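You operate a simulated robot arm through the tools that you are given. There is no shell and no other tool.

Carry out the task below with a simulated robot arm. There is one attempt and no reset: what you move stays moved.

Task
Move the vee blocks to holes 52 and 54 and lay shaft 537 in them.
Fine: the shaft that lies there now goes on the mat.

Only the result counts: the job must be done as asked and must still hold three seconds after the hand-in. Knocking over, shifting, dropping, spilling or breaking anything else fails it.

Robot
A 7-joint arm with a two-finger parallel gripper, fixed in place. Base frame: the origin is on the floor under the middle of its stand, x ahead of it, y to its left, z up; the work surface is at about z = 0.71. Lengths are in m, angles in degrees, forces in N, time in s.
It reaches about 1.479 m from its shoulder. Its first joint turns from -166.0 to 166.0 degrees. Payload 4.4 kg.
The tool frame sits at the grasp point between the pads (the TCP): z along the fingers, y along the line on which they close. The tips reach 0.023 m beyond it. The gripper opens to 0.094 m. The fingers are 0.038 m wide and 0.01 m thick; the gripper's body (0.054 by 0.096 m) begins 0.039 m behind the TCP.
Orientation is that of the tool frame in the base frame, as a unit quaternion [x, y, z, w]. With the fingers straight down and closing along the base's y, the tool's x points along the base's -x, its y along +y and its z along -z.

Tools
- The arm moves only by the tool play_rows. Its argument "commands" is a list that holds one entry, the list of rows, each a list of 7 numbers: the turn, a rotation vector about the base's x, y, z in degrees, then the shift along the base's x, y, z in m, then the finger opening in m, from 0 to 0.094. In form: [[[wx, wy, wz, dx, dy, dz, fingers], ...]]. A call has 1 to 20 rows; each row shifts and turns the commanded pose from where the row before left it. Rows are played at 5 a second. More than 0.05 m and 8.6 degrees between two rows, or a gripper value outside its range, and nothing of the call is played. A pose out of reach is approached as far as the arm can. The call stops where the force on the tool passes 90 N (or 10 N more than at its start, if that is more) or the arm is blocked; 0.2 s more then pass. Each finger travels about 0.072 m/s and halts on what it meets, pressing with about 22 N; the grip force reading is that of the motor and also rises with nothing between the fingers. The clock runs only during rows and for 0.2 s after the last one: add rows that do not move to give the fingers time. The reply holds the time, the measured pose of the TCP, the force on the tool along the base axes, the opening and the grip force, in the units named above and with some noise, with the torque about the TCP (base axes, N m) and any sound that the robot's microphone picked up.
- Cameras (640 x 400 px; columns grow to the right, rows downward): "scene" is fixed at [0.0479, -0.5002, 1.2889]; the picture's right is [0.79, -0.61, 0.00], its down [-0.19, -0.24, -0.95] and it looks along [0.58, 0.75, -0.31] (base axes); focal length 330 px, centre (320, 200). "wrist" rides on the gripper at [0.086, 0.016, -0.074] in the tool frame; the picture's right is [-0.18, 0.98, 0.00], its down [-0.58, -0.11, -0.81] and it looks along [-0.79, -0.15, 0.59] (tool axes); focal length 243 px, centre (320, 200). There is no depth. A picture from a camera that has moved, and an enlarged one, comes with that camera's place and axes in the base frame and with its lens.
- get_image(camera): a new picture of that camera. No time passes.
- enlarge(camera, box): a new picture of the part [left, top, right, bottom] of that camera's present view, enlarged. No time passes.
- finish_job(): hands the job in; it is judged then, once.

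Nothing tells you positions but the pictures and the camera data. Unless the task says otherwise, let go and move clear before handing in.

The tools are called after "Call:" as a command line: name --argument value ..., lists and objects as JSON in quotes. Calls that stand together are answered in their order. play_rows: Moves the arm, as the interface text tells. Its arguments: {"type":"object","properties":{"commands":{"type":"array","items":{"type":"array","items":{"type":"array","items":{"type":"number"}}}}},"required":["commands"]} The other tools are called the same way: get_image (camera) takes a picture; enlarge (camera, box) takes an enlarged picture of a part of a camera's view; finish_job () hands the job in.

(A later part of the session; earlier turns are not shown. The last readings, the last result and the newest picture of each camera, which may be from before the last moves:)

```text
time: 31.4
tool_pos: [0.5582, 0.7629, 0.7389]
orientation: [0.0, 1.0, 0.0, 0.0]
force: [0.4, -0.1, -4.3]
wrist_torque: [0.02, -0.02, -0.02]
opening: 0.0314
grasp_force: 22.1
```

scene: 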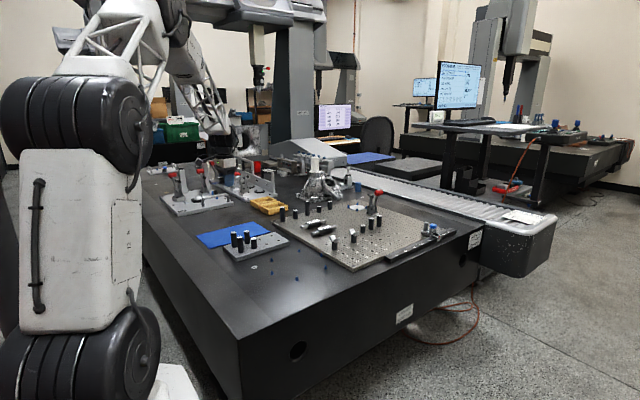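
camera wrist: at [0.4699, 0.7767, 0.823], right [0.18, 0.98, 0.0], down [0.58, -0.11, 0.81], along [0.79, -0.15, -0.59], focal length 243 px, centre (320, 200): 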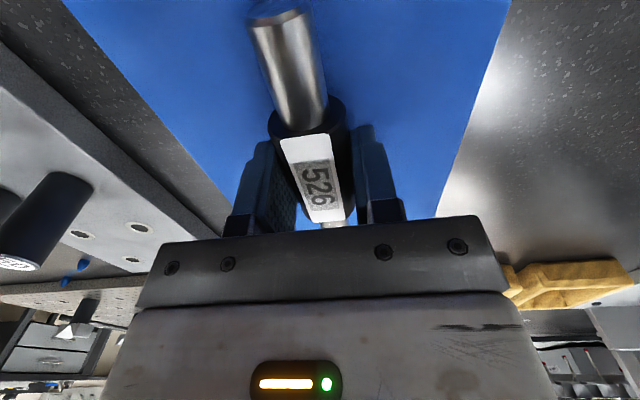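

Call:
play_rows --commands '[[[0, 0, 0, 0, 0, -0.001, 0.01], [0, 0, 0, 0, 0, 0, 0.01]]]'

Call:
enlarge --camera "scene" --box '[215, 205, 265, 240]'

```text
time: 32.0
tool_pos: [0.556, 0.761, 0.7384]
orientation: [0.0, 1.0, 0.0, 0.001]
force: [1.0, 0.1, -5.0]
wrist_torque: [-0.01, -0.04, 0.0]
opening: 0.0311
grasp_force: 22.1
```

```text
11.43 times, centred on (240, 222) of scene
camera zoom: at [0.0479, -0.5002, 1.2889], right [0.79, -0.61, 0.0], down [-0.19, -0.24, -0.95], along [0.58, 0.75, -0.31], focal length 3777 px, centre (1234, -57)
```

zoom: 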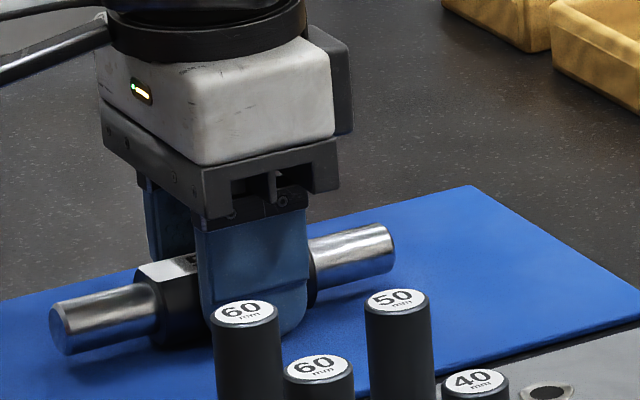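

Call:
play_rows --commands '[[[0, 0, 0, 0, 0, -0.001, 0.01], [0, 0, 0, 0, 0, 0, 0.01]]]'

```text
time: 32.6
tool_pos: [0.5569, 0.7617, 0.7384]
orientation: [-0.001, 1.0, 0.0, -0.001]
force: [-0.9, 0.6, -5.2]
wrist_torque: [0.0, 0.0, -0.01]
opening: 0.0315
grasp_force: 22.1
```

Call:
play_rows --commands '[[[0, 0, 0, 0, 0, -0.001, 0.01], [0, 0, 0, 0, 0, 0, 0.01]]]'

Call:
enlarge --camera "wrist" --box '[220, 0, 420, 240]'

```text
time: 33.2
tool_pos: [0.557, 0.7623, 0.7361]
orientation: [0.0, 1.0, 0.0, 0.0]
force: [-1.6, 0.3, -2.5]
wrist_torque: [-0.02, 0.06, 0.01]
opening: 0.0312
grasp_force: 22.0
```

```text
1.67 times, centred on (320, 120) of wrist
camera zoom: at [0.4707, 0.7776, 0.8117], right [0.18, 0.98, 0.0], down [0.58, -0.11, 0.81], along [0.79, -0.15, -0.59], focal length 404 px, centre (320, 333)
```

zoom: 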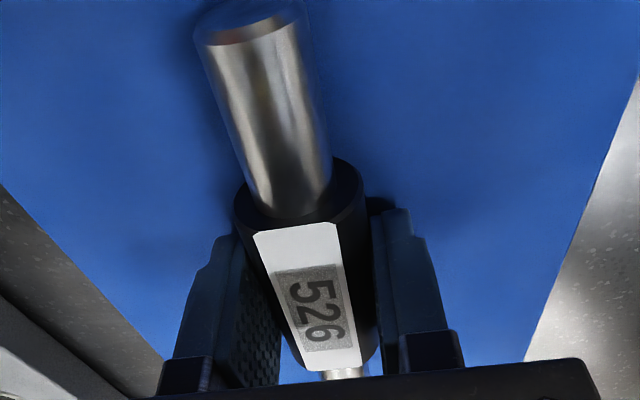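

Contact is starting and the force is easing. I'll take one more half-millimetre before letting go.

Call:
play_rows --commands '[[[0, 0, 0, 0, 0, -0.0005, 0.01], [0, 0, 0, 0, 0, 0, 0.01]]]'

```text
time: 33.8
tool_pos: [0.5579, 0.7616, 0.7376]
orientation: [-0.001, 1.0, 0.0, 0.0]
force: [-5.1, -0.2, 9.3]
wrist_torque: [-0.11, 0.19, -0.01]
opening: 0.0313
grasp_force: 22.1
```

Firmly in contact. I'll back off the half-millimetre and open slowly.

Call:
play_rows --commands '[[[0, 0, 0, 0, 0, 0.0004, 0.01], [0, 0, 0, 0, 0, 0, 0.01], [0, 0, 0, 0, 0, 0, 0.033], [0, 0, 0, 0, 0, 0, 0.036], [0, 0, 0, 0, 0, 0, 0.04], [0, 0, 0, 0, 0, 0, 0.045], [0, 0, 0, 0, 0, 0, 0.055], [0, 0, 0, 0, 0, 0, 0.065], [0, 0, 0, 0, 0, 0, 0.065]]]'

Call:
get_image --camera "wrist"

Call:
enlarge --camera "scene" --box '[215, 205, 265, 240]'

```text
time: 35.8
tool_pos: [0.556, 0.7603, 0.7371]
orientation: [0.0, 1.0, 0.0, 0.0]
force: [-0.5, 3.8, 12.3]
wrist_torque: [-0.01, 0.05, 0.02]
opening: 0.0637
grasp_force: 0.1
```

```text
taken
camera wrist: at [0.4708, 0.7771, 0.8117], right [0.18, 0.98, 0.0], down [0.58, -0.11, 0.81], along [0.79, -0.15, -0.59], focal length 243 px, centre (320, 200)
```

wrist: 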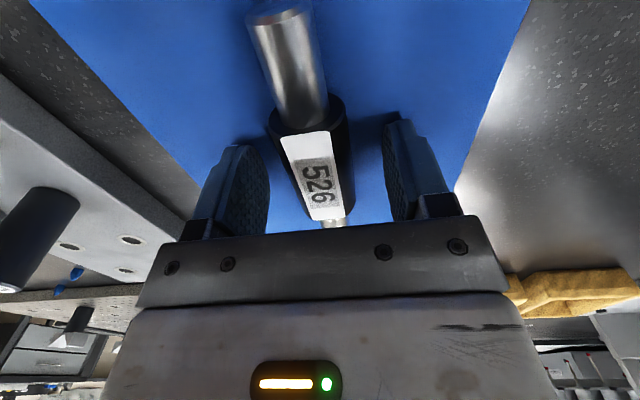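

```text
11.43 times, centred on (240, 222) of scene
camera zoom: at [0.0479, -0.5002, 1.2889], right [0.79, -0.61, 0.0], down [-0.19, -0.24, -0.95], along [0.58, 0.75, -0.31], focal length 3777 px, centre (1234, -57)
```

zoom: 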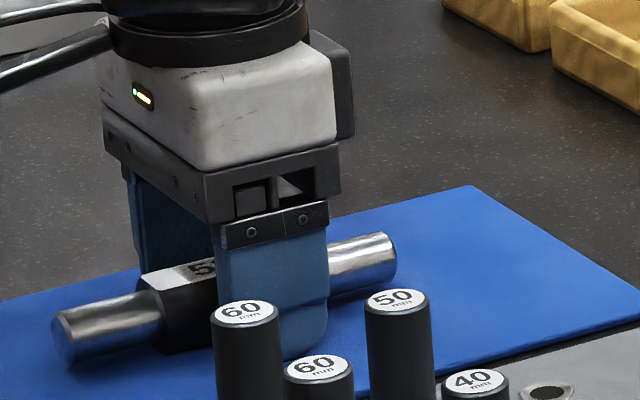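

The tips were touching the mat and the shaft is resting on it. I'll raise straight up and check that it doesn't roll.

Call:
play_rows --commands '[[[0, 0, 0, 0, 0, 0.005, 0.065], [0, 0, 0, 0, 0, 0.015, 0.065], [0, 0, 0, 0, 0, 0.03, 0.065], [0, 0, 0, 0, 0, 0.05, 0.065], [0, 0, 0, 0, 0, 0.05, 0.065], [0, 0, 0, 0, 0, 0.05, 0.065], [0, 0, 0, 0, 0, 0, 0.065], [0, 0, 0, 0, 0, 0, 0.065]]]'

Call:
get_image --camera "wrist"

Call:
enlarge --camera "scene" --box '[180, 180, 300, 260]'

Call:
enlarge --camera "scene" --box '[310, 200, 370, 245]'

```text
time: 37.6
tool_pos: [0.5563, 0.7609, 0.9364]
orientation: [0.001, 1.0, 0.0, 0.0]
force: [0.5, -0.4, -0.8]
wrist_torque: [0.01, 0.0, 0.05]
opening: 0.0652
grasp_force: 0.1
```

```text
taken
camera wrist: at [0.4696, 0.7764, 1.0121], right [0.18, 0.98, 0.0], down [0.58, -0.11, 0.81], along [0.79, -0.15, -0.59], focal length 243 px, centre (320, 200)
```

wrist: 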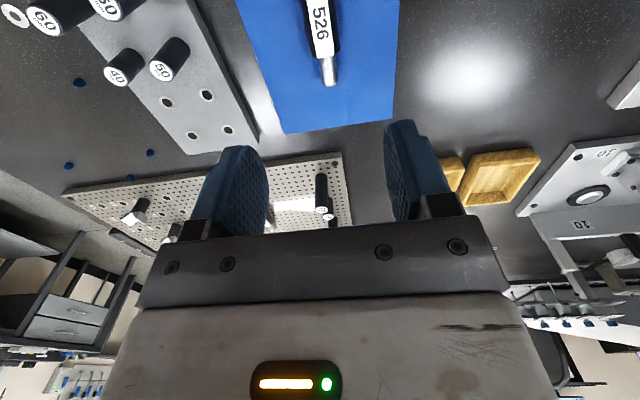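

```text
5.00 times, centred on (240, 220) of scene
camera zoom: at [0.0479, -0.5002, 1.2889], right [0.79, -0.61, 0.0], down [-0.19, -0.24, -0.95], along [0.58, 0.75, -0.31], focal length 1652 px, centre (720, 100)
```

zoom: 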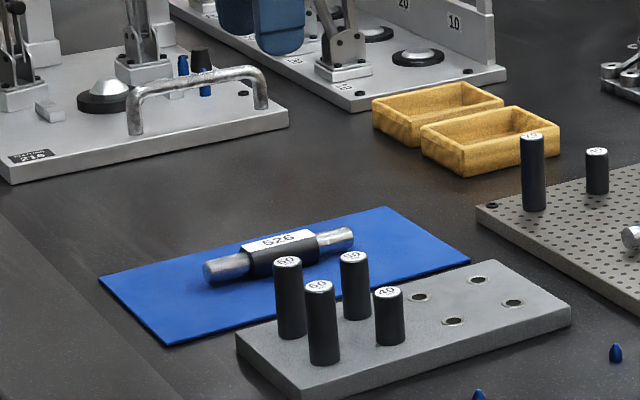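

```text
8.89 times, centred on (340, 222) of scene
camera zoom: at [0.0479, -0.5002, 1.2889], right [0.79, -0.61, 0.0], down [-0.19, -0.24, -0.95], along [0.58, 0.75, -0.31], focal length 2938 px, centre (142, 0)
```

zoom: 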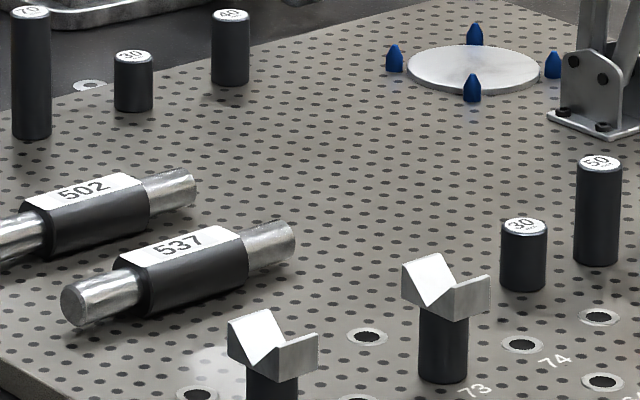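

526 is resting on the mat. Next I'll move above the vee block at hole 71.

Call:
play_rows --commands '[[[0, 0, 0, 0.02, -0.03, 0, 0.094], [0, 0, 0, 0.02, -0.035, 0, 0.094], [0, 0, 0, 0.02, -0.035, 0, 0.094], [0, 0, 0, 0.02, -0.035, 0, 0.094], [0, 0, 0, 0.02, -0.035, 0, 0.094], [0, 0, 0, 0.02, -0.035, 0, 0.094], [0, 0, 0, 0.02, -0.035, 0, 0.094], [0, 0, 0, 0.02, -0.035, 0, 0.094], [0, 0, 0, 0.02, -0.035, 0, 0.094], [0, 0, 0, 0.02, -0.035, 0, 0.094], [0, 0, 0, 0.02, -0.035, 0, 0.094], [0, 0, 0, 0.014, -0.02, 0, 0.094], [0, 0, 0, 0, 0, -0.03, 0.094], [0, 0, 0, 0, 0, -0.04, 0.094], [0, 0, 0, 0, 0, 0, 0.094], [0, 0, 0, 0, 0, 0, 0.094]]]'

Call:
get_image --camera "wrist"

Call:
enlarge --camera "scene" --box '[310, 200, 370, 245]'

```text
time: 41.0
tool_pos: [0.7918, 0.3614, 0.8679]
orientation: [0.0, 1.0, 0.0, 0.0]
force: [-0.3, -0.5, 0.0]
wrist_torque: [-0.02, -0.02, -0.01]
opening: 0.0939
grasp_force: 0.1
```

```text
taken
camera wrist: at [0.7053, 0.3778, 0.9419], right [0.18, 0.98, 0.0], down [0.58, -0.11, 0.81], along [0.79, -0.15, -0.59], focal length 243 px, centre (320, 200)
```

wrist: 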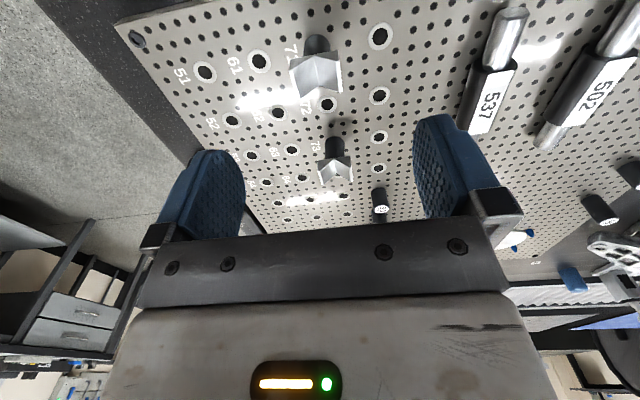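

```text
8.89 times, centred on (340, 222) of scene
camera zoom: at [0.0479, -0.5002, 1.2889], right [0.79, -0.61, 0.0], down [-0.19, -0.24, -0.95], along [0.58, 0.75, -0.31], focal length 2938 px, centre (142, 0)
```

zoom: 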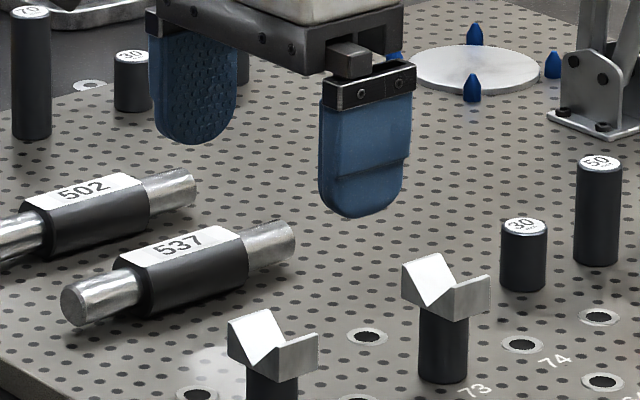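

The wrist camera now sees both vees clearly. I'll enlarge to measure their position and yaw.

Call:
enlarge --camera "wrist" --box '[270, 20, 370, 110]'

Call:
enlarge --camera "wrist" --box '[170, 30, 410, 200]'

```text
4.44 times, centred on (320, 65) of wrist
camera zoom: at [0.7053, 0.3778, 0.9419], right [0.18, 0.98, 0.0], down [0.58, -0.11, 0.81], along [0.79, -0.15, -0.59], focal length 1078 px, centre (320, 800)
```

zoom: 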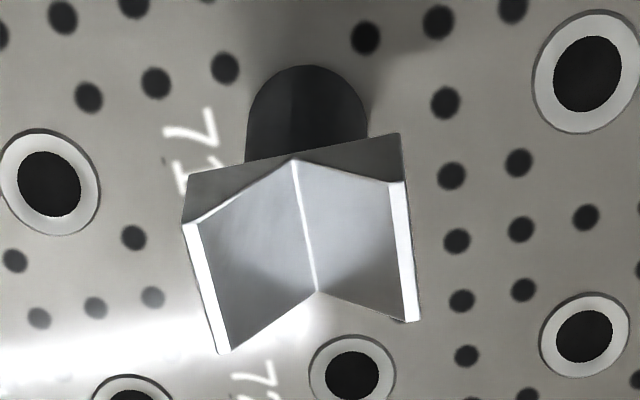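

```text
2.35 times, centred on (290, 115) of wrist
camera zoom: at [0.7053, 0.3778, 0.9419], right [0.18, 0.98, 0.0], down [0.58, -0.11, 0.81], along [0.79, -0.15, -0.59], focal length 571 px, centre (391, 400)
```

zoom: 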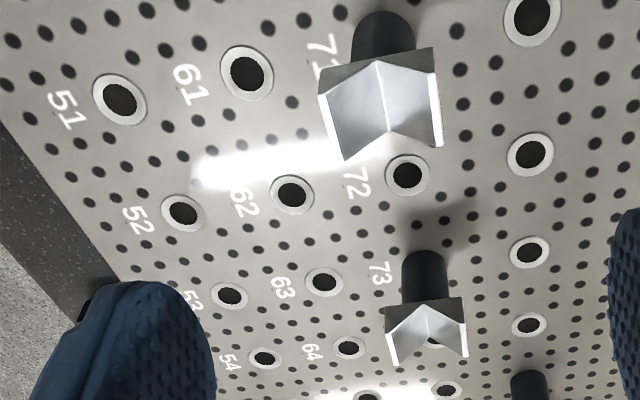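

Vee 71 is aligned with the base axes and centred at about (0.790, 0.360), with its top near z ≈ 0.777 and about 33 mm wide in y. I'll descend around it.

Call:
play_rows --commands '[[[0, 0, 0, -0.001, -0.002, -0.03, 0.075], [0, 0, 0, 0, 0, -0.03, 0.075], [0, 0, 0, 0, 0, 0, 0.075], [0, 0, 0, 0, 0, 0, 0.075]]]'

Call:
get_image --camera "wrist"

```text
time: 42.0
tool_pos: [0.792, 0.3603, 0.8081]
orientation: [0.0, 1.0, -0.001, 0.0]
force: [-0.7, 0.3, -0.3]
wrist_torque: [-0.04, -0.07, -0.03]
opening: 0.0746
grasp_force: 0.1
```

```text
taken
camera wrist: at [0.7052, 0.3769, 0.8825], right [0.18, 0.98, 0.0], down [0.58, -0.11, 0.81], along [0.79, -0.15, -0.59], focal length 243 px, centre (320, 200)
```

wrist: 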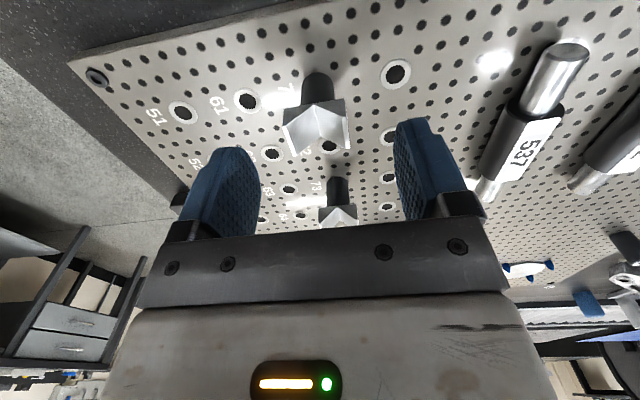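

Call:
enlarge --camera "wrist" --box '[260, 60, 380, 160]'

```text
4.00 times, centred on (320, 110) of wrist
camera zoom: at [0.7052, 0.3769, 0.8825], right [0.18, 0.98, 0.0], down [0.58, -0.11, 0.81], along [0.79, -0.15, -0.59], focal length 970 px, centre (320, 560)
```

zoom: 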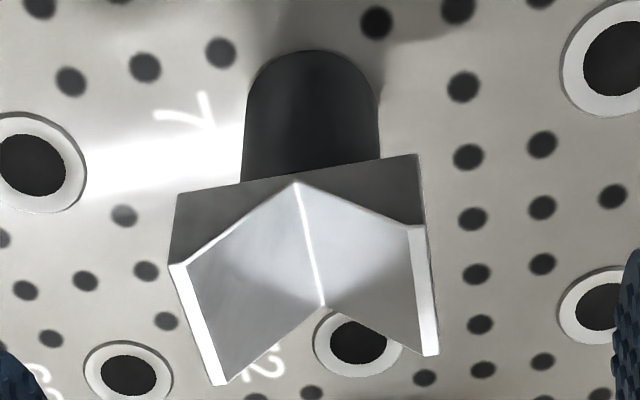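

Vee 71 measures as centred at (0.7903, 0.3598). I'll make the fine correction, descend to grip height and pause for a check.

Call:
play_rows --commands '[[[0, 0, 0, -0.001, -0.001, -0.02, 0.07], [0, 0, 0, 0, 0, -0.0225, 0.06], [0, 0, 0, 0, 0, 0, 0.055], [0, 0, 0, 0, 0, 0, 0.055]]]'

Call:
get_image --camera "wrist"

Call:
enlarge --camera "scene" --box '[310, 200, 370, 245]'

```text
time: 43.0
tool_pos: [0.7892, 0.3596, 0.7663]
orientation: [0.0, 1.0, 0.001, 0.0]
force: [-0.4, 0.2, -0.3]
wrist_torque: [0.01, -0.05, 0.01]
opening: 0.0549
grasp_force: 0.1
```

```text
taken
camera wrist: at [0.7034, 0.3756, 0.8404], right [0.18, 0.98, 0.0], down [0.58, -0.11, 0.81], along [0.79, -0.15, -0.59], focal length 243 px, centre (320, 200)
```

wrist: 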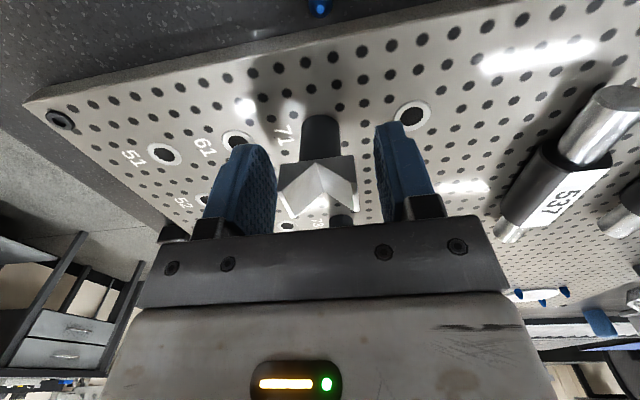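

```text
8.89 times, centred on (340, 222) of scene
camera zoom: at [0.0479, -0.5002, 1.2889], right [0.79, -0.61, 0.0], down [-0.19, -0.24, -0.95], along [0.58, 0.75, -0.31], focal length 2938 px, centre (142, 0)
```

zoom: 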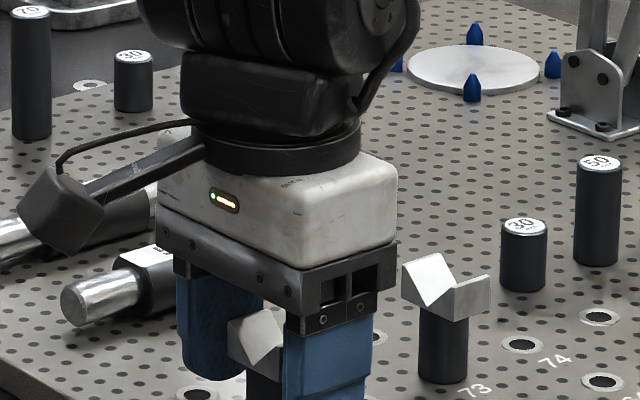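

Call:
play_rows --commands '[[[0, 0, 0, 0, 0, 0, 0.042], [0, 0, 0, 0, 0, 0, 0.036], [0, 0, 0, 0, 0, 0, 0.02], [0, 0, 0, 0, 0, 0, 0.01], [0, 0, 0, 0, 0, 0, 0.01]]]'

Call:
enlarge --camera "wrist" --box '[240, 90, 400, 240]'

```text
time: 44.2
tool_pos: [0.7904, 0.3586, 0.7661]
orientation: [0.0, 1.0, 0.0, -0.001]
force: [0.3, 0.3, 0.2]
wrist_torque: [-0.03, -0.01, 0.04]
opening: 0.0336
grasp_force: 21.8
```

```text
2.67 times, centred on (320, 165) of wrist
camera zoom: at [0.7034, 0.3756, 0.8405], right [0.18, 0.98, 0.0], down [0.58, -0.11, 0.81], along [0.79, -0.15, -0.59], focal length 647 px, centre (320, 293)
```

zoom: 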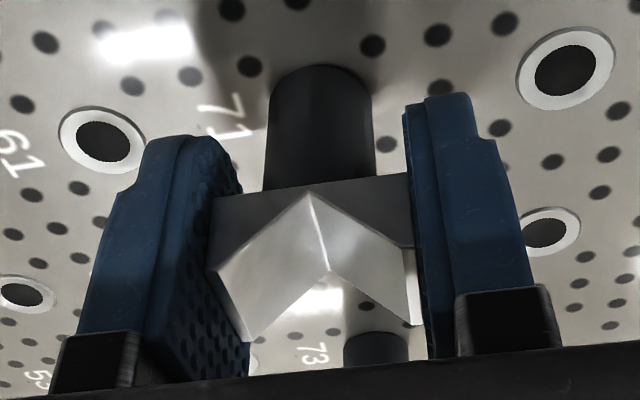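

Gripped vee 71 (width about 33.6 mm). The reference camera pose here is (0.7034, 0.3756, 0.8405). I'll lift gently and watch the force.

Call:
play_rows --commands '[[[0, 0, 0, 0, 0, 0.003, 0.01], [0, 0, 0, 0, 0, 0.003, 0.01], [0, 0, 0, 0, 0, 0.004, 0.01], [0, 0, 0, 0, 0, 0, 0.01]]]'

Call:
enlarge --camera "scene" --box '[310, 205, 370, 250]'

Call:
enlarge --camera "wrist" --box '[240, 90, 400, 240]'

```text
time: 45.2
tool_pos: [0.7892, 0.3582, 0.7748]
orientation: [-0.001, 1.0, 0.001, 0.001]
force: [-0.5, -1.0, -1.2]
wrist_torque: [0.0, 0.0, 0.01]
opening: 0.0335
grasp_force: 21.5
```

```text
8.89 times, centred on (340, 228) of scene
camera zoom: at [0.0479, -0.5002, 1.2889], right [0.79, -0.61, 0.0], down [-0.19, -0.24, -0.95], along [0.58, 0.75, -0.31], focal length 2938 px, centre (142, -44)
```

zoom: 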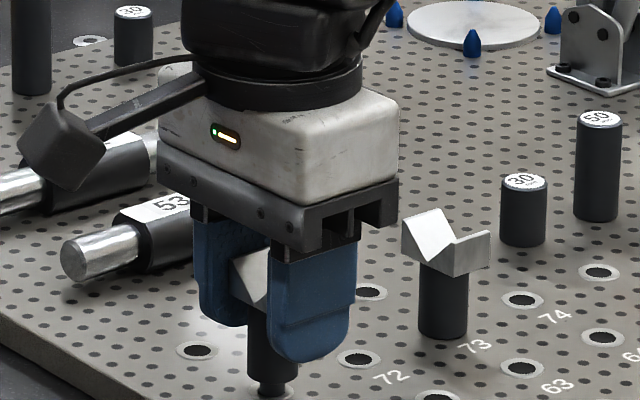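

```text
2.67 times, centred on (320, 165) of wrist
camera zoom: at [0.7032, 0.3746, 0.8494], right [0.18, 0.98, 0.0], down [0.58, -0.11, 0.81], along [0.79, -0.15, -0.59], focal length 647 px, centre (320, 293)
```

zoom: 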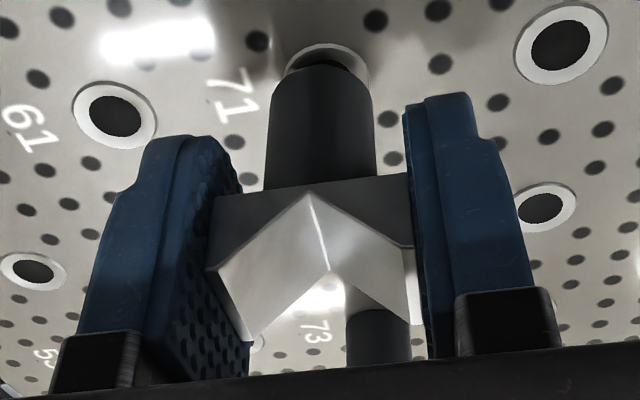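

The post lifts out with the vee, and there is a thinner pin below it. I'll raise it clear.

Call:
play_rows --commands '[[[0, 0, 0, 0, 0, 0.005, 0.01], [0, 0, 0, 0, 0, 0.01, 0.01], [0, 0, 0, 0, 0, 0.015, 0.01], [0, 0, 0, 0, 0, 0.02, 0.01], [0, 0, 0, 0, 0, 0, 0.01], [0, 0, 0, 0, 0, 0, 0.01]]]'

Call:
enlarge --camera "scene" --box '[310, 195, 370, 250]'

Call:
get_image --camera "wrist"

```text
time: 46.6
tool_pos: [0.7887, 0.3575, 0.8232]
orientation: [0.0, 1.0, 0.0, 0.0]
force: [0.0, -0.3, -1.3]
wrist_torque: [-0.01, -0.03, 0.0]
opening: 0.0334
grasp_force: 21.1
```

```text
7.27 times, centred on (340, 222) of scene
camera zoom: at [0.0479, -0.5002, 1.2889], right [0.79, -0.61, 0.0], down [-0.19, -0.24, -0.95], along [0.58, 0.75, -0.31], focal length 2403 px, centre (174, 36)
```

zoom: 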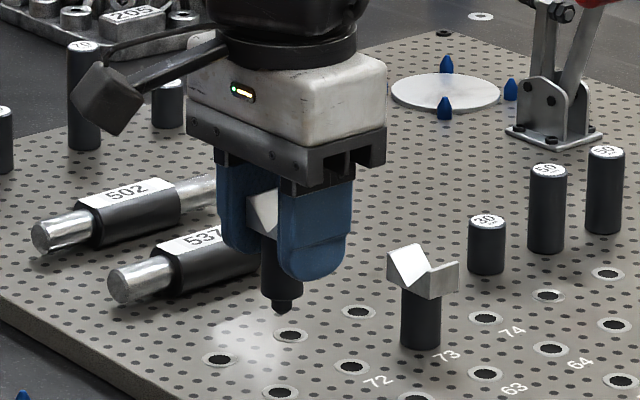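

```text
taken
camera wrist: at [0.7022, 0.3737, 0.8984], right [0.18, 0.98, 0.0], down [0.58, -0.11, 0.81], along [0.79, -0.15, -0.59], focal length 243 px, centre (320, 200)
```

wrist: 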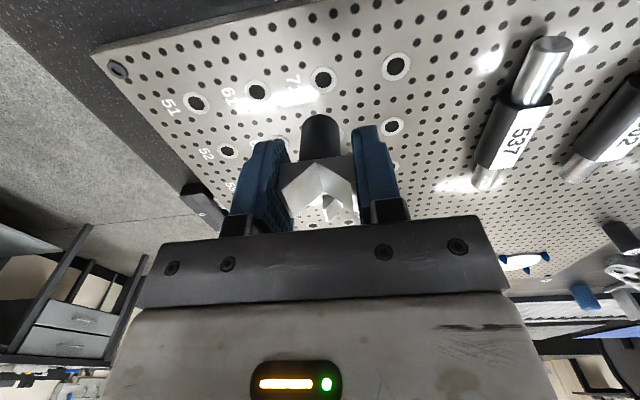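

The pin has a tapered tip. I'll move to hole 52, which is exactly +50 mm in x and -100 mm in y from 71.

Call:
play_rows --commands '[[[0, 0, 0, 0.0128, -0.0245, 0, 0.01], [0, 0, 0, 0.0128, -0.0245, 0, 0.01], [0, 0, 0, 0.0128, -0.0245, 0, 0.01], [0, 0, 0, 0.0128, -0.0246, 0, 0.01], [0, 0, 0, 0, 0, 0, 0.01], [0, 0, 0, 0, 0, -0.02, 0.01], [0, 0, 0, 0, 0, 0, 0.01], [0, 0, 0, 0, 0, 0, 0.01]]]'

Call:
enlarge --camera "scene" --box '[330, 205, 400, 265]'

Call:
get_image --camera "wrist"

```text
time: 48.4
tool_pos: [0.8413, 0.2601, 0.8046]
orientation: [0.0, 1.0, 0.0, 0.0]
force: [0.5, -0.9, -1.6]
wrist_torque: [0.01, -0.02, 0.04]
opening: 0.0333
grasp_force: 22.7
```

```text
6.67 times, centred on (365, 235) of scene
camera zoom: at [0.0479, -0.5002, 1.2889], right [0.79, -0.61, 0.0], down [-0.19, -0.24, -0.95], along [0.58, 0.75, -0.31], focal length 2203 px, centre (20, -33)
```

zoom: 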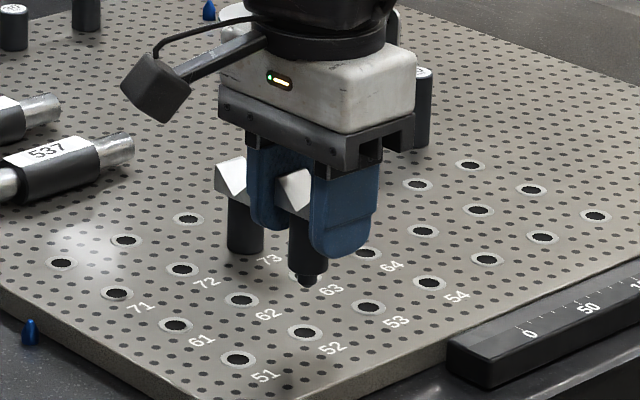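

```text
taken
camera wrist: at [0.7549, 0.277, 0.8791], right [0.18, 0.98, 0.0], down [0.58, -0.11, 0.81], along [0.79, -0.15, -0.59], focal length 243 px, centre (320, 200)
```

wrist: 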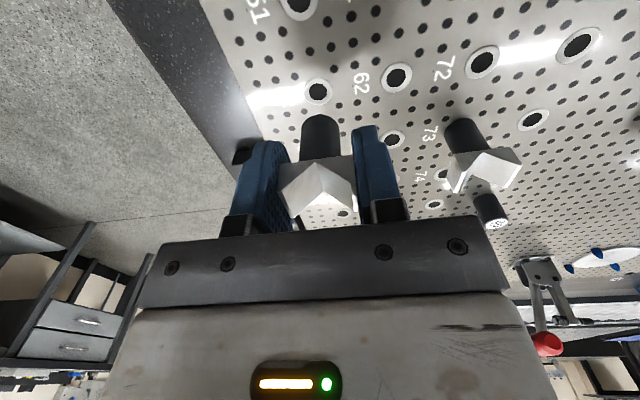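

I'm above hole 52, with a small residual error of +1.5 mm in x and +1.4 mm in y. I'll correct and come to just above the hole.

Call:
play_rows --commands '[[[0, 0, 0, -0.0015, -0.0014, -0.01, 0.01], [0, 0, 0, 0, 0, -0.01, 0.01], [0, 0, 0, 0, 0, 0, 0.01], [0, 0, 0, 0, 0, 0, 0.01]]]'

Call:
enlarge --camera "scene" --box '[350, 225, 390, 260]'

Call:
enlarge --camera "wrist" --box '[240, 60, 400, 240]'

```text
time: 49.4
tool_pos: [0.8395, 0.2591, 0.7845]
orientation: [0.001, 1.0, 0.0, 0.0]
force: [0.0, -0.4, -1.1]
wrist_torque: [-0.01, 0.01, 0.02]
opening: 0.0335
grasp_force: 22.5
```

```text
11.43 times, centred on (370, 242) of scene
camera zoom: at [0.0479, -0.5002, 1.2889], right [0.79, -0.61, 0.0], down [-0.19, -0.24, -0.95], along [0.58, 0.75, -0.31], focal length 3777 px, centre (-251, -286)
```

zoom: 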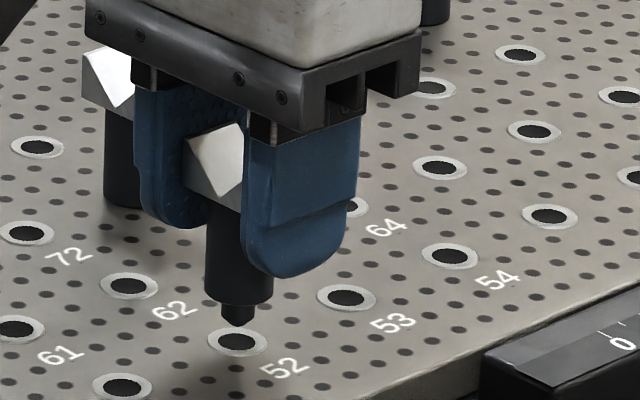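

```text
2.22 times, centred on (320, 150) of wrist
camera zoom: at [0.7529, 0.2753, 0.8588], right [0.18, 0.98, 0.0], down [0.58, -0.11, 0.81], along [0.79, -0.15, -0.59], focal length 539 px, centre (320, 311)
```

zoom: 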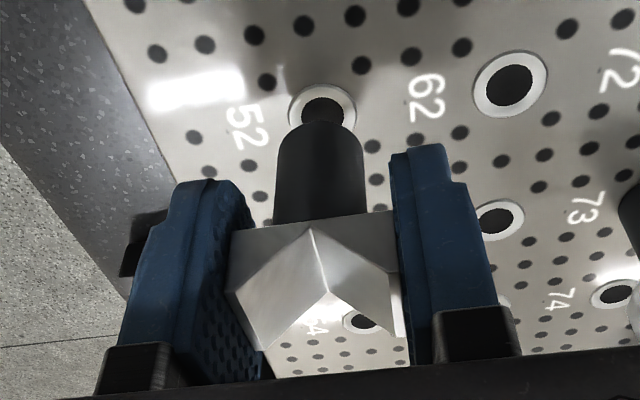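

Pin is right above hole 52. I'll trim half a millimetre and lower in small steps while watching the forces.

Call:
play_rows --commands '[[[0, 0, 0, 0.0005, 0.0003, -0.002, 0.01], [0, 0, 0, 0, 0, -0.002, 0.01], [0, 0, 0, 0, 0, -0.002, 0.01], [0, 0, 0, 0, 0, 0, 0.01]]]'

Call:
enlarge --camera "scene" --box '[350, 225, 390, 260]'

Call:
enlarge --camera "wrist" --box '[240, 60, 400, 240]'

```text
time: 50.4
tool_pos: [0.8393, 0.2605, 0.7781]
orientation: [0.0, 1.0, 0.0, 0.0]
force: [0.7, 0.2, -1.4]
wrist_torque: [0.01, -0.05, 0.02]
opening: 0.0338
grasp_force: 21.6
```

```text
11.43 times, centred on (370, 242) of scene
camera zoom: at [0.0479, -0.5002, 1.2889], right [0.79, -0.61, 0.0], down [-0.19, -0.24, -0.95], along [0.58, 0.75, -0.31], focal length 3777 px, centre (-251, -286)
```

zoom: 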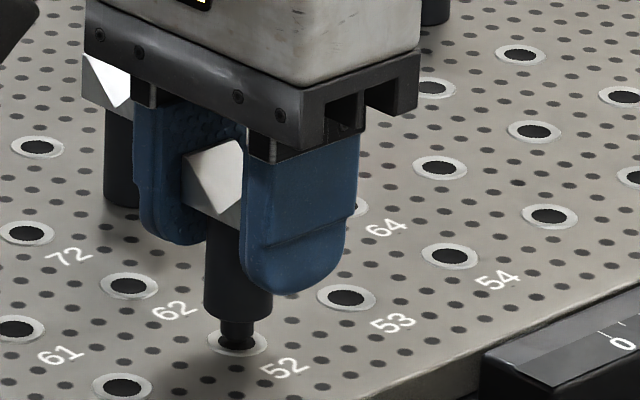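

```text
2.22 times, centred on (320, 150) of wrist
camera zoom: at [0.7531, 0.2757, 0.8528], right [0.18, 0.98, 0.0], down [0.58, -0.11, 0.81], along [0.79, -0.15, -0.59], focal length 539 px, centre (320, 311)
```

zoom: 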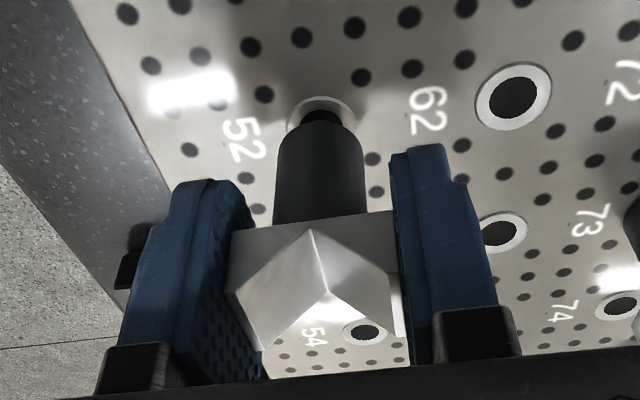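

Call:
play_rows --commands '[[[0, 0, 0, 0.0003, 0, -0.002, 0.01], [0, 0, 0, 0, 0, -0.002, 0.01], [0, 0, 0, 0, 0, 0, 0.01]]]'

Call:
enlarge --camera "wrist" --box '[240, 60, 400, 240]'

```text
time: 51.2
tool_pos: [0.8415, 0.2603, 0.7728]
orientation: [-0.001, 1.0, 0.0, 0.0]
force: [0.2, -0.9, -1.2]
wrist_torque: [0.0, 0.03, 0.02]
opening: 0.0335
grasp_force: 22.3
```

```text
2.22 times, centred on (320, 150) of wrist
camera zoom: at [0.7538, 0.2755, 0.8487], right [0.18, 0.98, 0.0], down [0.58, -0.11, 0.81], along [0.79, -0.15, -0.59], focal length 539 px, centre (320, 311)
```

zoom: 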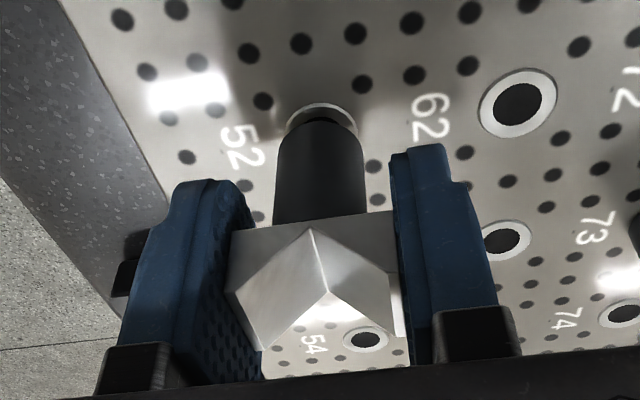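

No resistance so far; continuing down.

Call:
play_rows --commands '[[[0, 0, 0, -0.0003, 0, -0.002, 0.01], [0, 0, 0, 0, 0, -0.002, 0.01], [0, 0, 0, 0, 0, -0.002, 0.01], [0, 0, 0, 0, 0, 0, 0.01]]]'

Call:
enlarge --camera "wrist" --box '[240, 60, 400, 240]'

Call:
enlarge --camera "scene" --box '[350, 225, 390, 260]'

```text
time: 52.2
tool_pos: [0.8395, 0.2597, 0.7684]
orientation: [0.0, 1.0, 0.0, -0.001]
force: [-0.5, 0.6, -1.8]
wrist_torque: [0.02, -0.02, -0.01]
opening: 0.0335
grasp_force: 22.5
```

```text
2.22 times, centred on (320, 150) of wrist
camera zoom: at [0.7533, 0.2753, 0.8436], right [0.18, 0.98, 0.0], down [0.58, -0.11, 0.81], along [0.79, -0.15, -0.59], focal length 539 px, centre (320, 311)
```

zoom: 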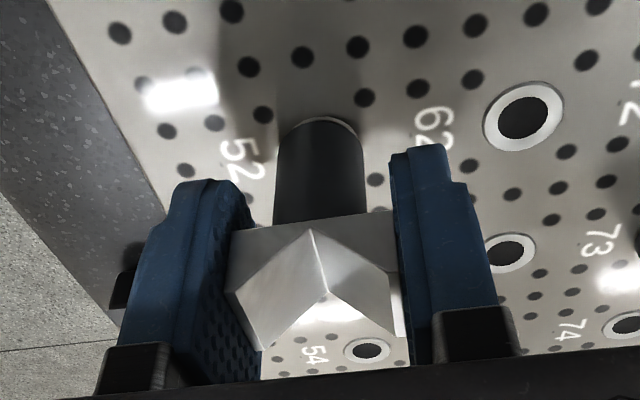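

```text
11.43 times, centred on (370, 242) of scene
camera zoom: at [0.0479, -0.5002, 1.2889], right [0.79, -0.61, 0.0], down [-0.19, -0.24, -0.95], along [0.58, 0.75, -0.31], focal length 3777 px, centre (-251, -286)
```

zoom: 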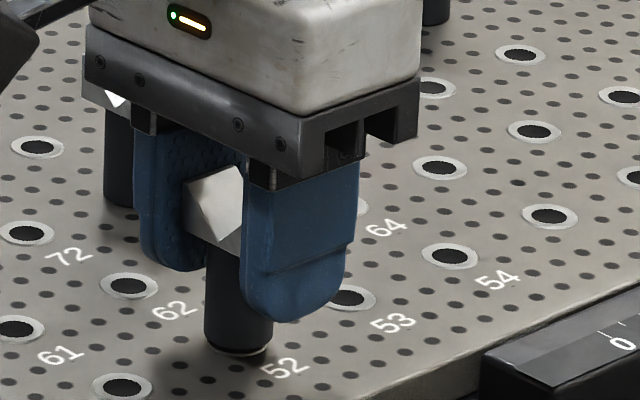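

Nearly seated, about 3 mm left. I'll go down in 1 mm steps until the load shows.

Call:
play_rows --commands '[[[0, 0, 0, 0, 0, -0.001, 0.01], [0, 0, 0, 0, 0, -0.001, 0.01], [0, 0, 0, 0, 0, 0, 0.01]]]'

```text
time: 53.0
tool_pos: [0.8399, 0.2583, 0.7664]
orientation: [0.0, 1.0, 0.0, 0.0]
force: [-0.7, 4.4, -0.5]
wrist_torque: [0.17, -0.01, -0.02]
opening: 0.0333
grasp_force: 22.5
```

Call:
play_rows --commands '[[[0, 0, 0, 0, 0.0005, -0.0006, 0.01], [0, 0, 0, 0, 0, 0, 0.01]]]'

Call:
enlarge --camera "wrist" --box '[240, 60, 400, 240]'

```text
time: 53.6
tool_pos: [0.8392, 0.2599, 0.7659]
orientation: [0.0, 1.0, -0.001, 0.0]
force: [-1.0, 2.4, 3.5]
wrist_torque: [0.0, 0.05, -0.01]
opening: 0.0337
grasp_force: 22.3
```

```text
2.22 times, centred on (320, 150) of wrist
camera zoom: at [0.7534, 0.2752, 0.8406], right [0.18, 0.98, 0.0], down [0.58, -0.11, 0.81], along [0.79, -0.15, -0.59], focal length 539 px, centre (320, 311)
```

zoom: 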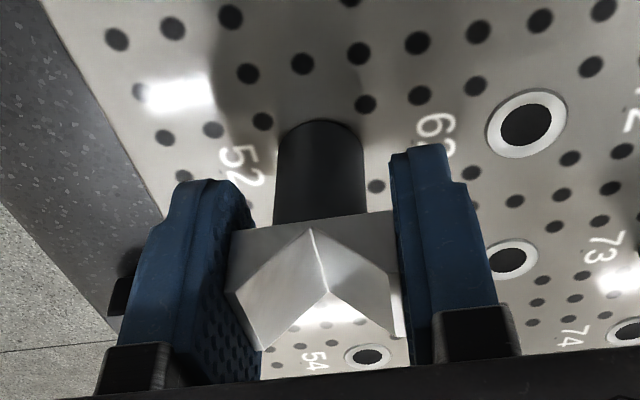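

Seated at hole 52: z matches the reference and there is a light upward load. I'll release and rise straight up.

Call:
play_rows --commands '[[[0, 0, 0, 0, 0, 0, 0.036], [0, 0, 0, 0, 0, 0, 0.042], [0, 0, 0, 0, 0, 0, 0.05], [0, 0, 0, 0, 0, 0, 0.055], [0, 0, 0, 0, 0, 0.01, 0.055], [0, 0, 0, 0, 0, 0.03, 0.055], [0, 0, 0, 0, 0, 0.05, 0.055], [0, 0, 0, 0, 0, 0.04, 0.055], [0, 0, 0, 0, 0, 0, 0.055]]]'

Call:
enlarge --camera "scene" --box '[330, 205, 400, 265]'

Call:
get_image --camera "wrist"

```text
time: 55.6
tool_pos: [0.8406, 0.2595, 0.8948]
orientation: [0.0, 1.0, 0.0, 0.0]
force: [0.8, -0.5, -0.2]
wrist_torque: [0.05, 0.02, 0.01]
opening: 0.0547
grasp_force: 0.1
```

```text
6.67 times, centred on (365, 235) of scene
camera zoom: at [0.0479, -0.5002, 1.2889], right [0.79, -0.61, 0.0], down [-0.19, -0.24, -0.95], along [0.58, 0.75, -0.31], focal length 2203 px, centre (20, -33)
```

zoom: 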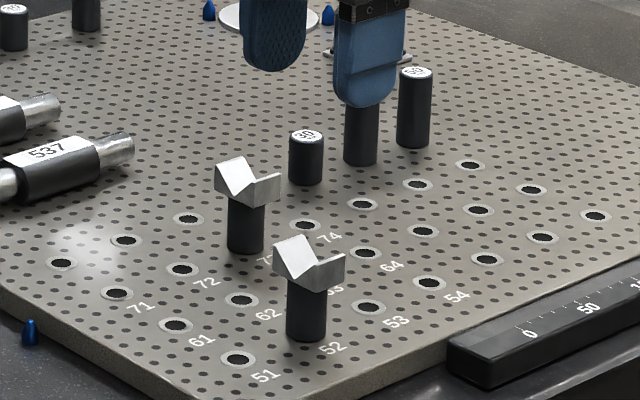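

```text
taken
camera wrist: at [0.7537, 0.2745, 0.9692], right [0.18, 0.98, 0.0], down [0.58, -0.11, 0.81], along [0.79, -0.15, -0.59], focal length 243 px, centre (320, 200)
```

wrist: 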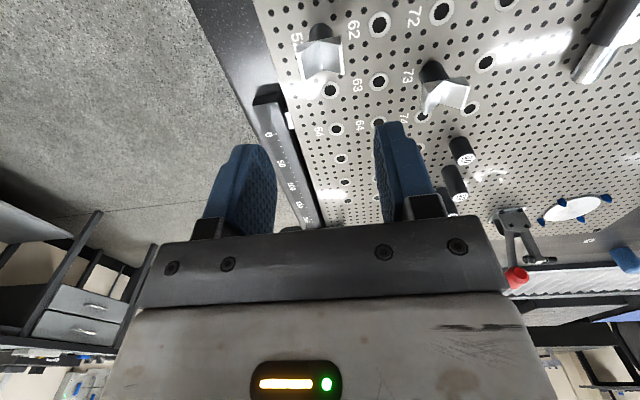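

The vee now stands in hole 52. Next I'll go above the vee at hole 73.

Call:
play_rows --commands '[[[0, 0, 0, 0.0125, 0.025, 0, 0.075], [0, 0, 0, 0.0125, 0.025, 0, 0.075], [0, 0, 0, 0.0125, 0.025, 0, 0.075], [0, 0, 0, 0.0125, 0.026, 0, 0.075], [0, 0, 0, 0, 0, -0.04, 0.075], [0, 0, 0, 0, 0, -0.045, 0.075], [0, 0, 0, 0, 0, 0, 0.075], [0, 0, 0, 0, 0, 0, 0.075]]]'

Call:
get_image --camera "wrist"

Call:
enlarge --camera "wrist" --box '[260, 60, 380, 160]'

```text
time: 57.4
tool_pos: [0.8912, 0.3617, 0.8099]
orientation: [-0.001, 1.0, -0.001, 0.0]
force: [0.0, -0.8, 0.4]
wrist_torque: [0.0, 0.0, 0.0]
opening: 0.0752
grasp_force: 0.0
```

```text
taken
camera wrist: at [0.8046, 0.3772, 0.8862], right [0.18, 0.98, 0.0], down [0.58, -0.11, 0.81], along [0.79, -0.15, -0.59], focal length 243 px, centre (320, 200)
```

wrist: 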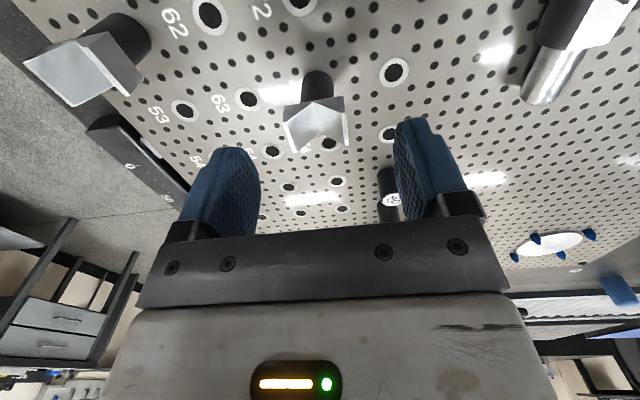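

```text
4.00 times, centred on (320, 110) of wrist
camera zoom: at [0.8046, 0.3772, 0.8862], right [0.18, 0.98, 0.0], down [0.58, -0.11, 0.81], along [0.79, -0.15, -0.59], focal length 970 px, centre (320, 560)
```

zoom: 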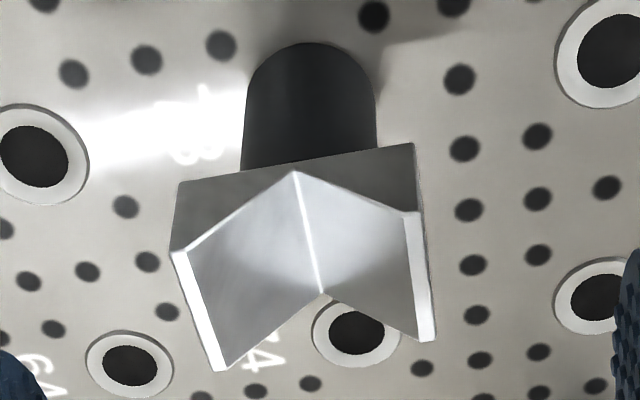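

Vee 73 is centred at about (0.8903, 0.3597). I'll fine-correct and descend to grip it.

Call:
play_rows --commands '[[[0, 0, 0, -0.0005, -0.0015, -0.02, 0.07], [0, 0, 0, 0, 0, -0.0255, 0.06], [0, 0, 0, 0, 0, 0, 0.055], [0, 0, 0, 0, 0, 0, 0.055]]]'

Call:
enlarge --camera "wrist" --box '[200, 90, 440, 240]'

```text
time: 58.4
tool_pos: [0.8904, 0.3592, 0.7649]
orientation: [-0.001, 1.0, 0.0, 0.0]
force: [0.1, 0.1, 0.1]
wrist_torque: [0.02, 0.0, 0.01]
opening: 0.0548
grasp_force: 0.0
```

```text
2.67 times, centred on (320, 165) of wrist
camera zoom: at [0.8037, 0.374, 0.8401], right [0.18, 0.98, 0.0], down [0.58, -0.11, 0.81], along [0.79, -0.15, -0.59], focal length 647 px, centre (320, 293)
```

zoom: 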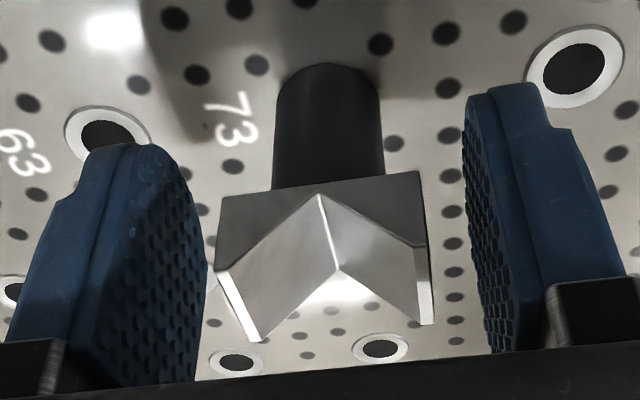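

Call:
play_rows --commands '[[[0, 0, 0, 0, 0.0016, 0, 0.055], [0, 0, 0, 0, 0, 0, 0.055], [0, 0, 0, 0, 0, 0, 0.055]]]'

Call:
enlarge --camera "wrist" --box '[200, 90, 440, 240]'

```text
time: 59.2
tool_pos: [0.8889, 0.3604, 0.7658]
orientation: [0.0, 1.0, 0.0, 0.0]
force: [-0.6, -0.5, -0.8]
wrist_torque: [0.0, 0.0, 0.03]
opening: 0.0549
grasp_force: 0.0
```

```text
2.67 times, centred on (320, 165) of wrist
camera zoom: at [0.8032, 0.3761, 0.8399], right [0.18, 0.98, 0.0], down [0.58, -0.11, 0.81], along [0.79, -0.15, -0.59], focal length 647 px, centre (320, 293)
```

zoom: 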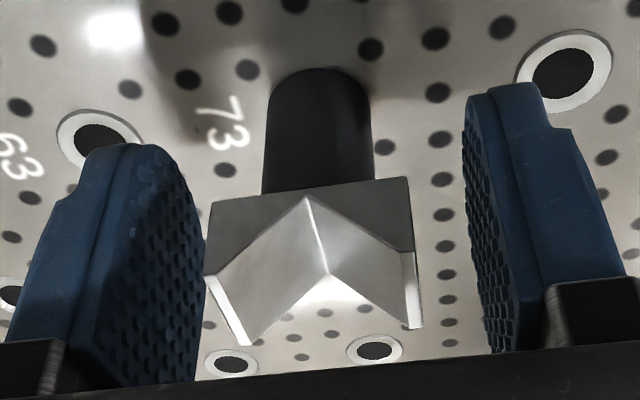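

Call:
play_rows --commands '[[[0, 0, 0, 0, 0, 0, 0.042], [0, 0, 0, 0, 0, 0, 0.036], [0, 0, 0, 0, 0, 0, 0.02], [0, 0, 0, 0, 0, 0, 0.01], [0, 0, 0, 0, 0, 0, 0.01]]]'

Call:
enlarge --camera "wrist" --box '[200, 90, 440, 240]'

```text
time: 60.4
tool_pos: [0.89, 0.3594, 0.7646]
orientation: [0.0, 1.0, 0.0, 0.0]
force: [-1.1, -0.4, 0.7]
wrist_torque: [0.03, -0.03, -0.02]
opening: 0.0338
grasp_force: 21.8
```

```text
2.67 times, centred on (320, 165) of wrist
camera zoom: at [0.8032, 0.3761, 0.84], right [0.18, 0.98, 0.0], down [0.58, -0.11, 0.81], along [0.79, -0.15, -0.59], focal length 647 px, centre (320, 293)
```

zoom: 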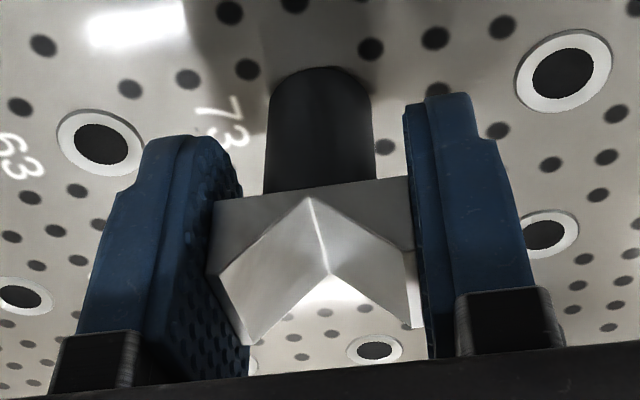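

Gripped vee 73 (reference camera pose (0.8032, 0.3761, 0.8400)). I'll lift it out and carry it to hole 54.

Call:
play_rows --commands '[[[0, 0, 0, 0, 0, 0.003, 0.01], [0, 0, 0, 0, 0, 0.005, 0.01], [0, 0, 0, 0, 0, 0.01, 0.01], [0, 0, 0, 0, 0, 0.015, 0.01], [0, 0, 0, 0, 0, 0.025, 0.01], [0, 0, 0, 0, 0, 0, 0.01], [0, 0, 0, 0.0125, -0.025, 0, 0.01], [0, 0, 0, 0.0125, -0.025, 0, 0.01], [0, 0, 0, 0.0125, -0.025, 0, 0.01], [0, 0, 0, 0.0125, -0.025, 0, 0.01], [0, 0, 0, 0, 0, 0, 0.01], [0, 0, 0, 0, 0, -0.02, 0.01], [0, 0, 0, 0, 0, 0, 0.01], [0, 0, 0, 0, 0, 0, 0.01]]]'

Call:
get_image --camera "wrist"

Call:
enlarge --camera "scene" --box '[330, 205, 400, 265]'

```text
time: 63.4
tool_pos: [0.9398, 0.2615, 0.8028]
orientation: [0.001, 1.0, 0.001, 0.0]
force: [-0.1, 0.0, -1.0]
wrist_torque: [-0.01, 0.0, -0.02]
opening: 0.0335
grasp_force: 21.8
```

```text
taken
camera wrist: at [0.8536, 0.277, 0.8775], right [0.18, 0.98, 0.0], down [0.58, -0.11, 0.81], along [0.79, -0.15, -0.59], focal length 243 px, centre (320, 200)
```

wrist: 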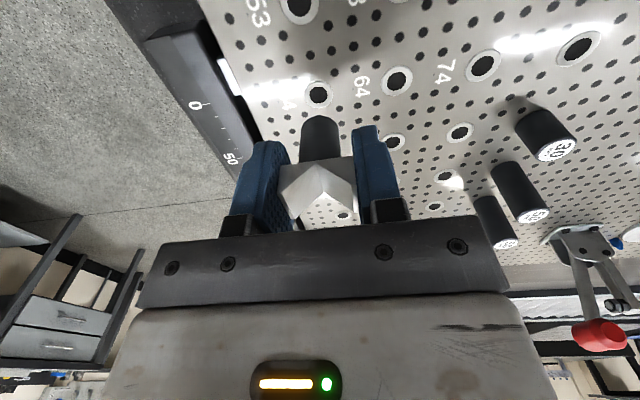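

```text
6.67 times, centred on (365, 235) of scene
camera zoom: at [0.0479, -0.5002, 1.2889], right [0.79, -0.61, 0.0], down [-0.19, -0.24, -0.95], along [0.58, 0.75, -0.31], focal length 2203 px, centre (20, -33)
```

zoom: 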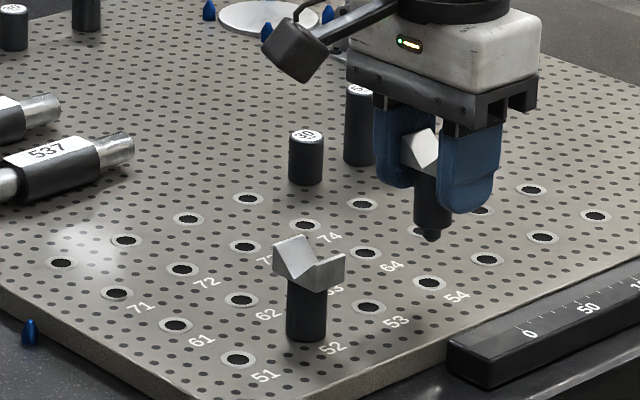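

Above hole 54 with about 1 mm of error. I'll correct and lower to just above it.

Call:
play_rows --commands '[[[0, 0, 0, -0.0004, -0.0012, -0.009, 0.01], [0, 0, 0, 0, 0, -0.009, 0.01], [0, 0, 0, 0, 0, 0, 0.01], [0, 0, 0, 0, 0, 0, 0.01]]]'

Call:
enlarge --camera "wrist" --box '[240, 60, 400, 240]'

Call:
enlarge --camera "scene" --box '[365, 215, 415, 255]'

```text
time: 64.4
tool_pos: [0.9384, 0.2596, 0.7862]
orientation: [0.0, 1.0, -0.001, 0.0]
force: [-0.4, 0.3, -1.5]
wrist_torque: [0.01, -0.01, 0.0]
opening: 0.0335
grasp_force: 21.7
```

```text
2.22 times, centred on (320, 150) of wrist
camera zoom: at [0.8531, 0.2757, 0.8599], right [0.18, 0.98, 0.0], down [0.58, -0.11, 0.81], along [0.79, -0.15, -0.59], focal length 539 px, centre (320, 311)
```

zoom: 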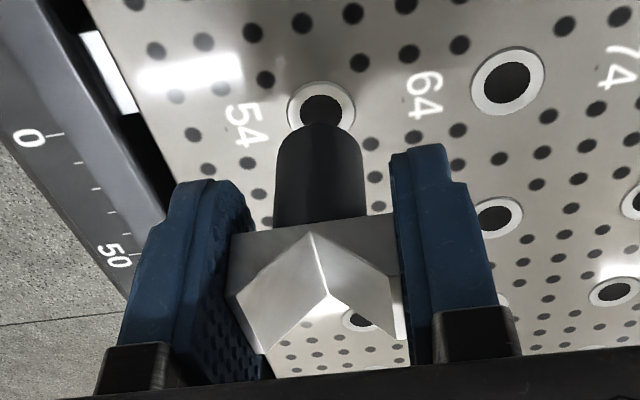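

```text
10.00 times, centred on (390, 235) of scene
camera zoom: at [0.0479, -0.5002, 1.2889], right [0.79, -0.61, 0.0], down [-0.19, -0.24, -0.95], along [0.58, 0.75, -0.31], focal length 3305 px, centre (-380, -150)
```

zoom: 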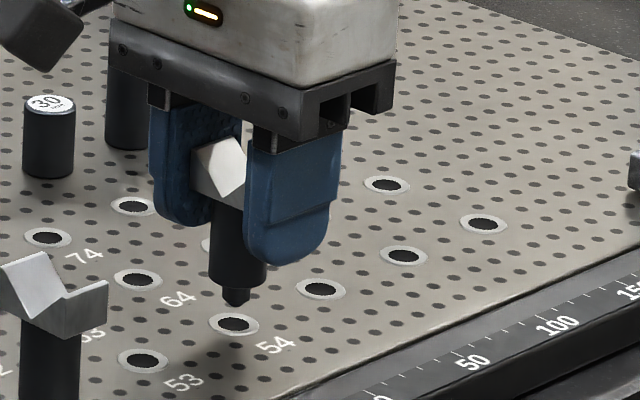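

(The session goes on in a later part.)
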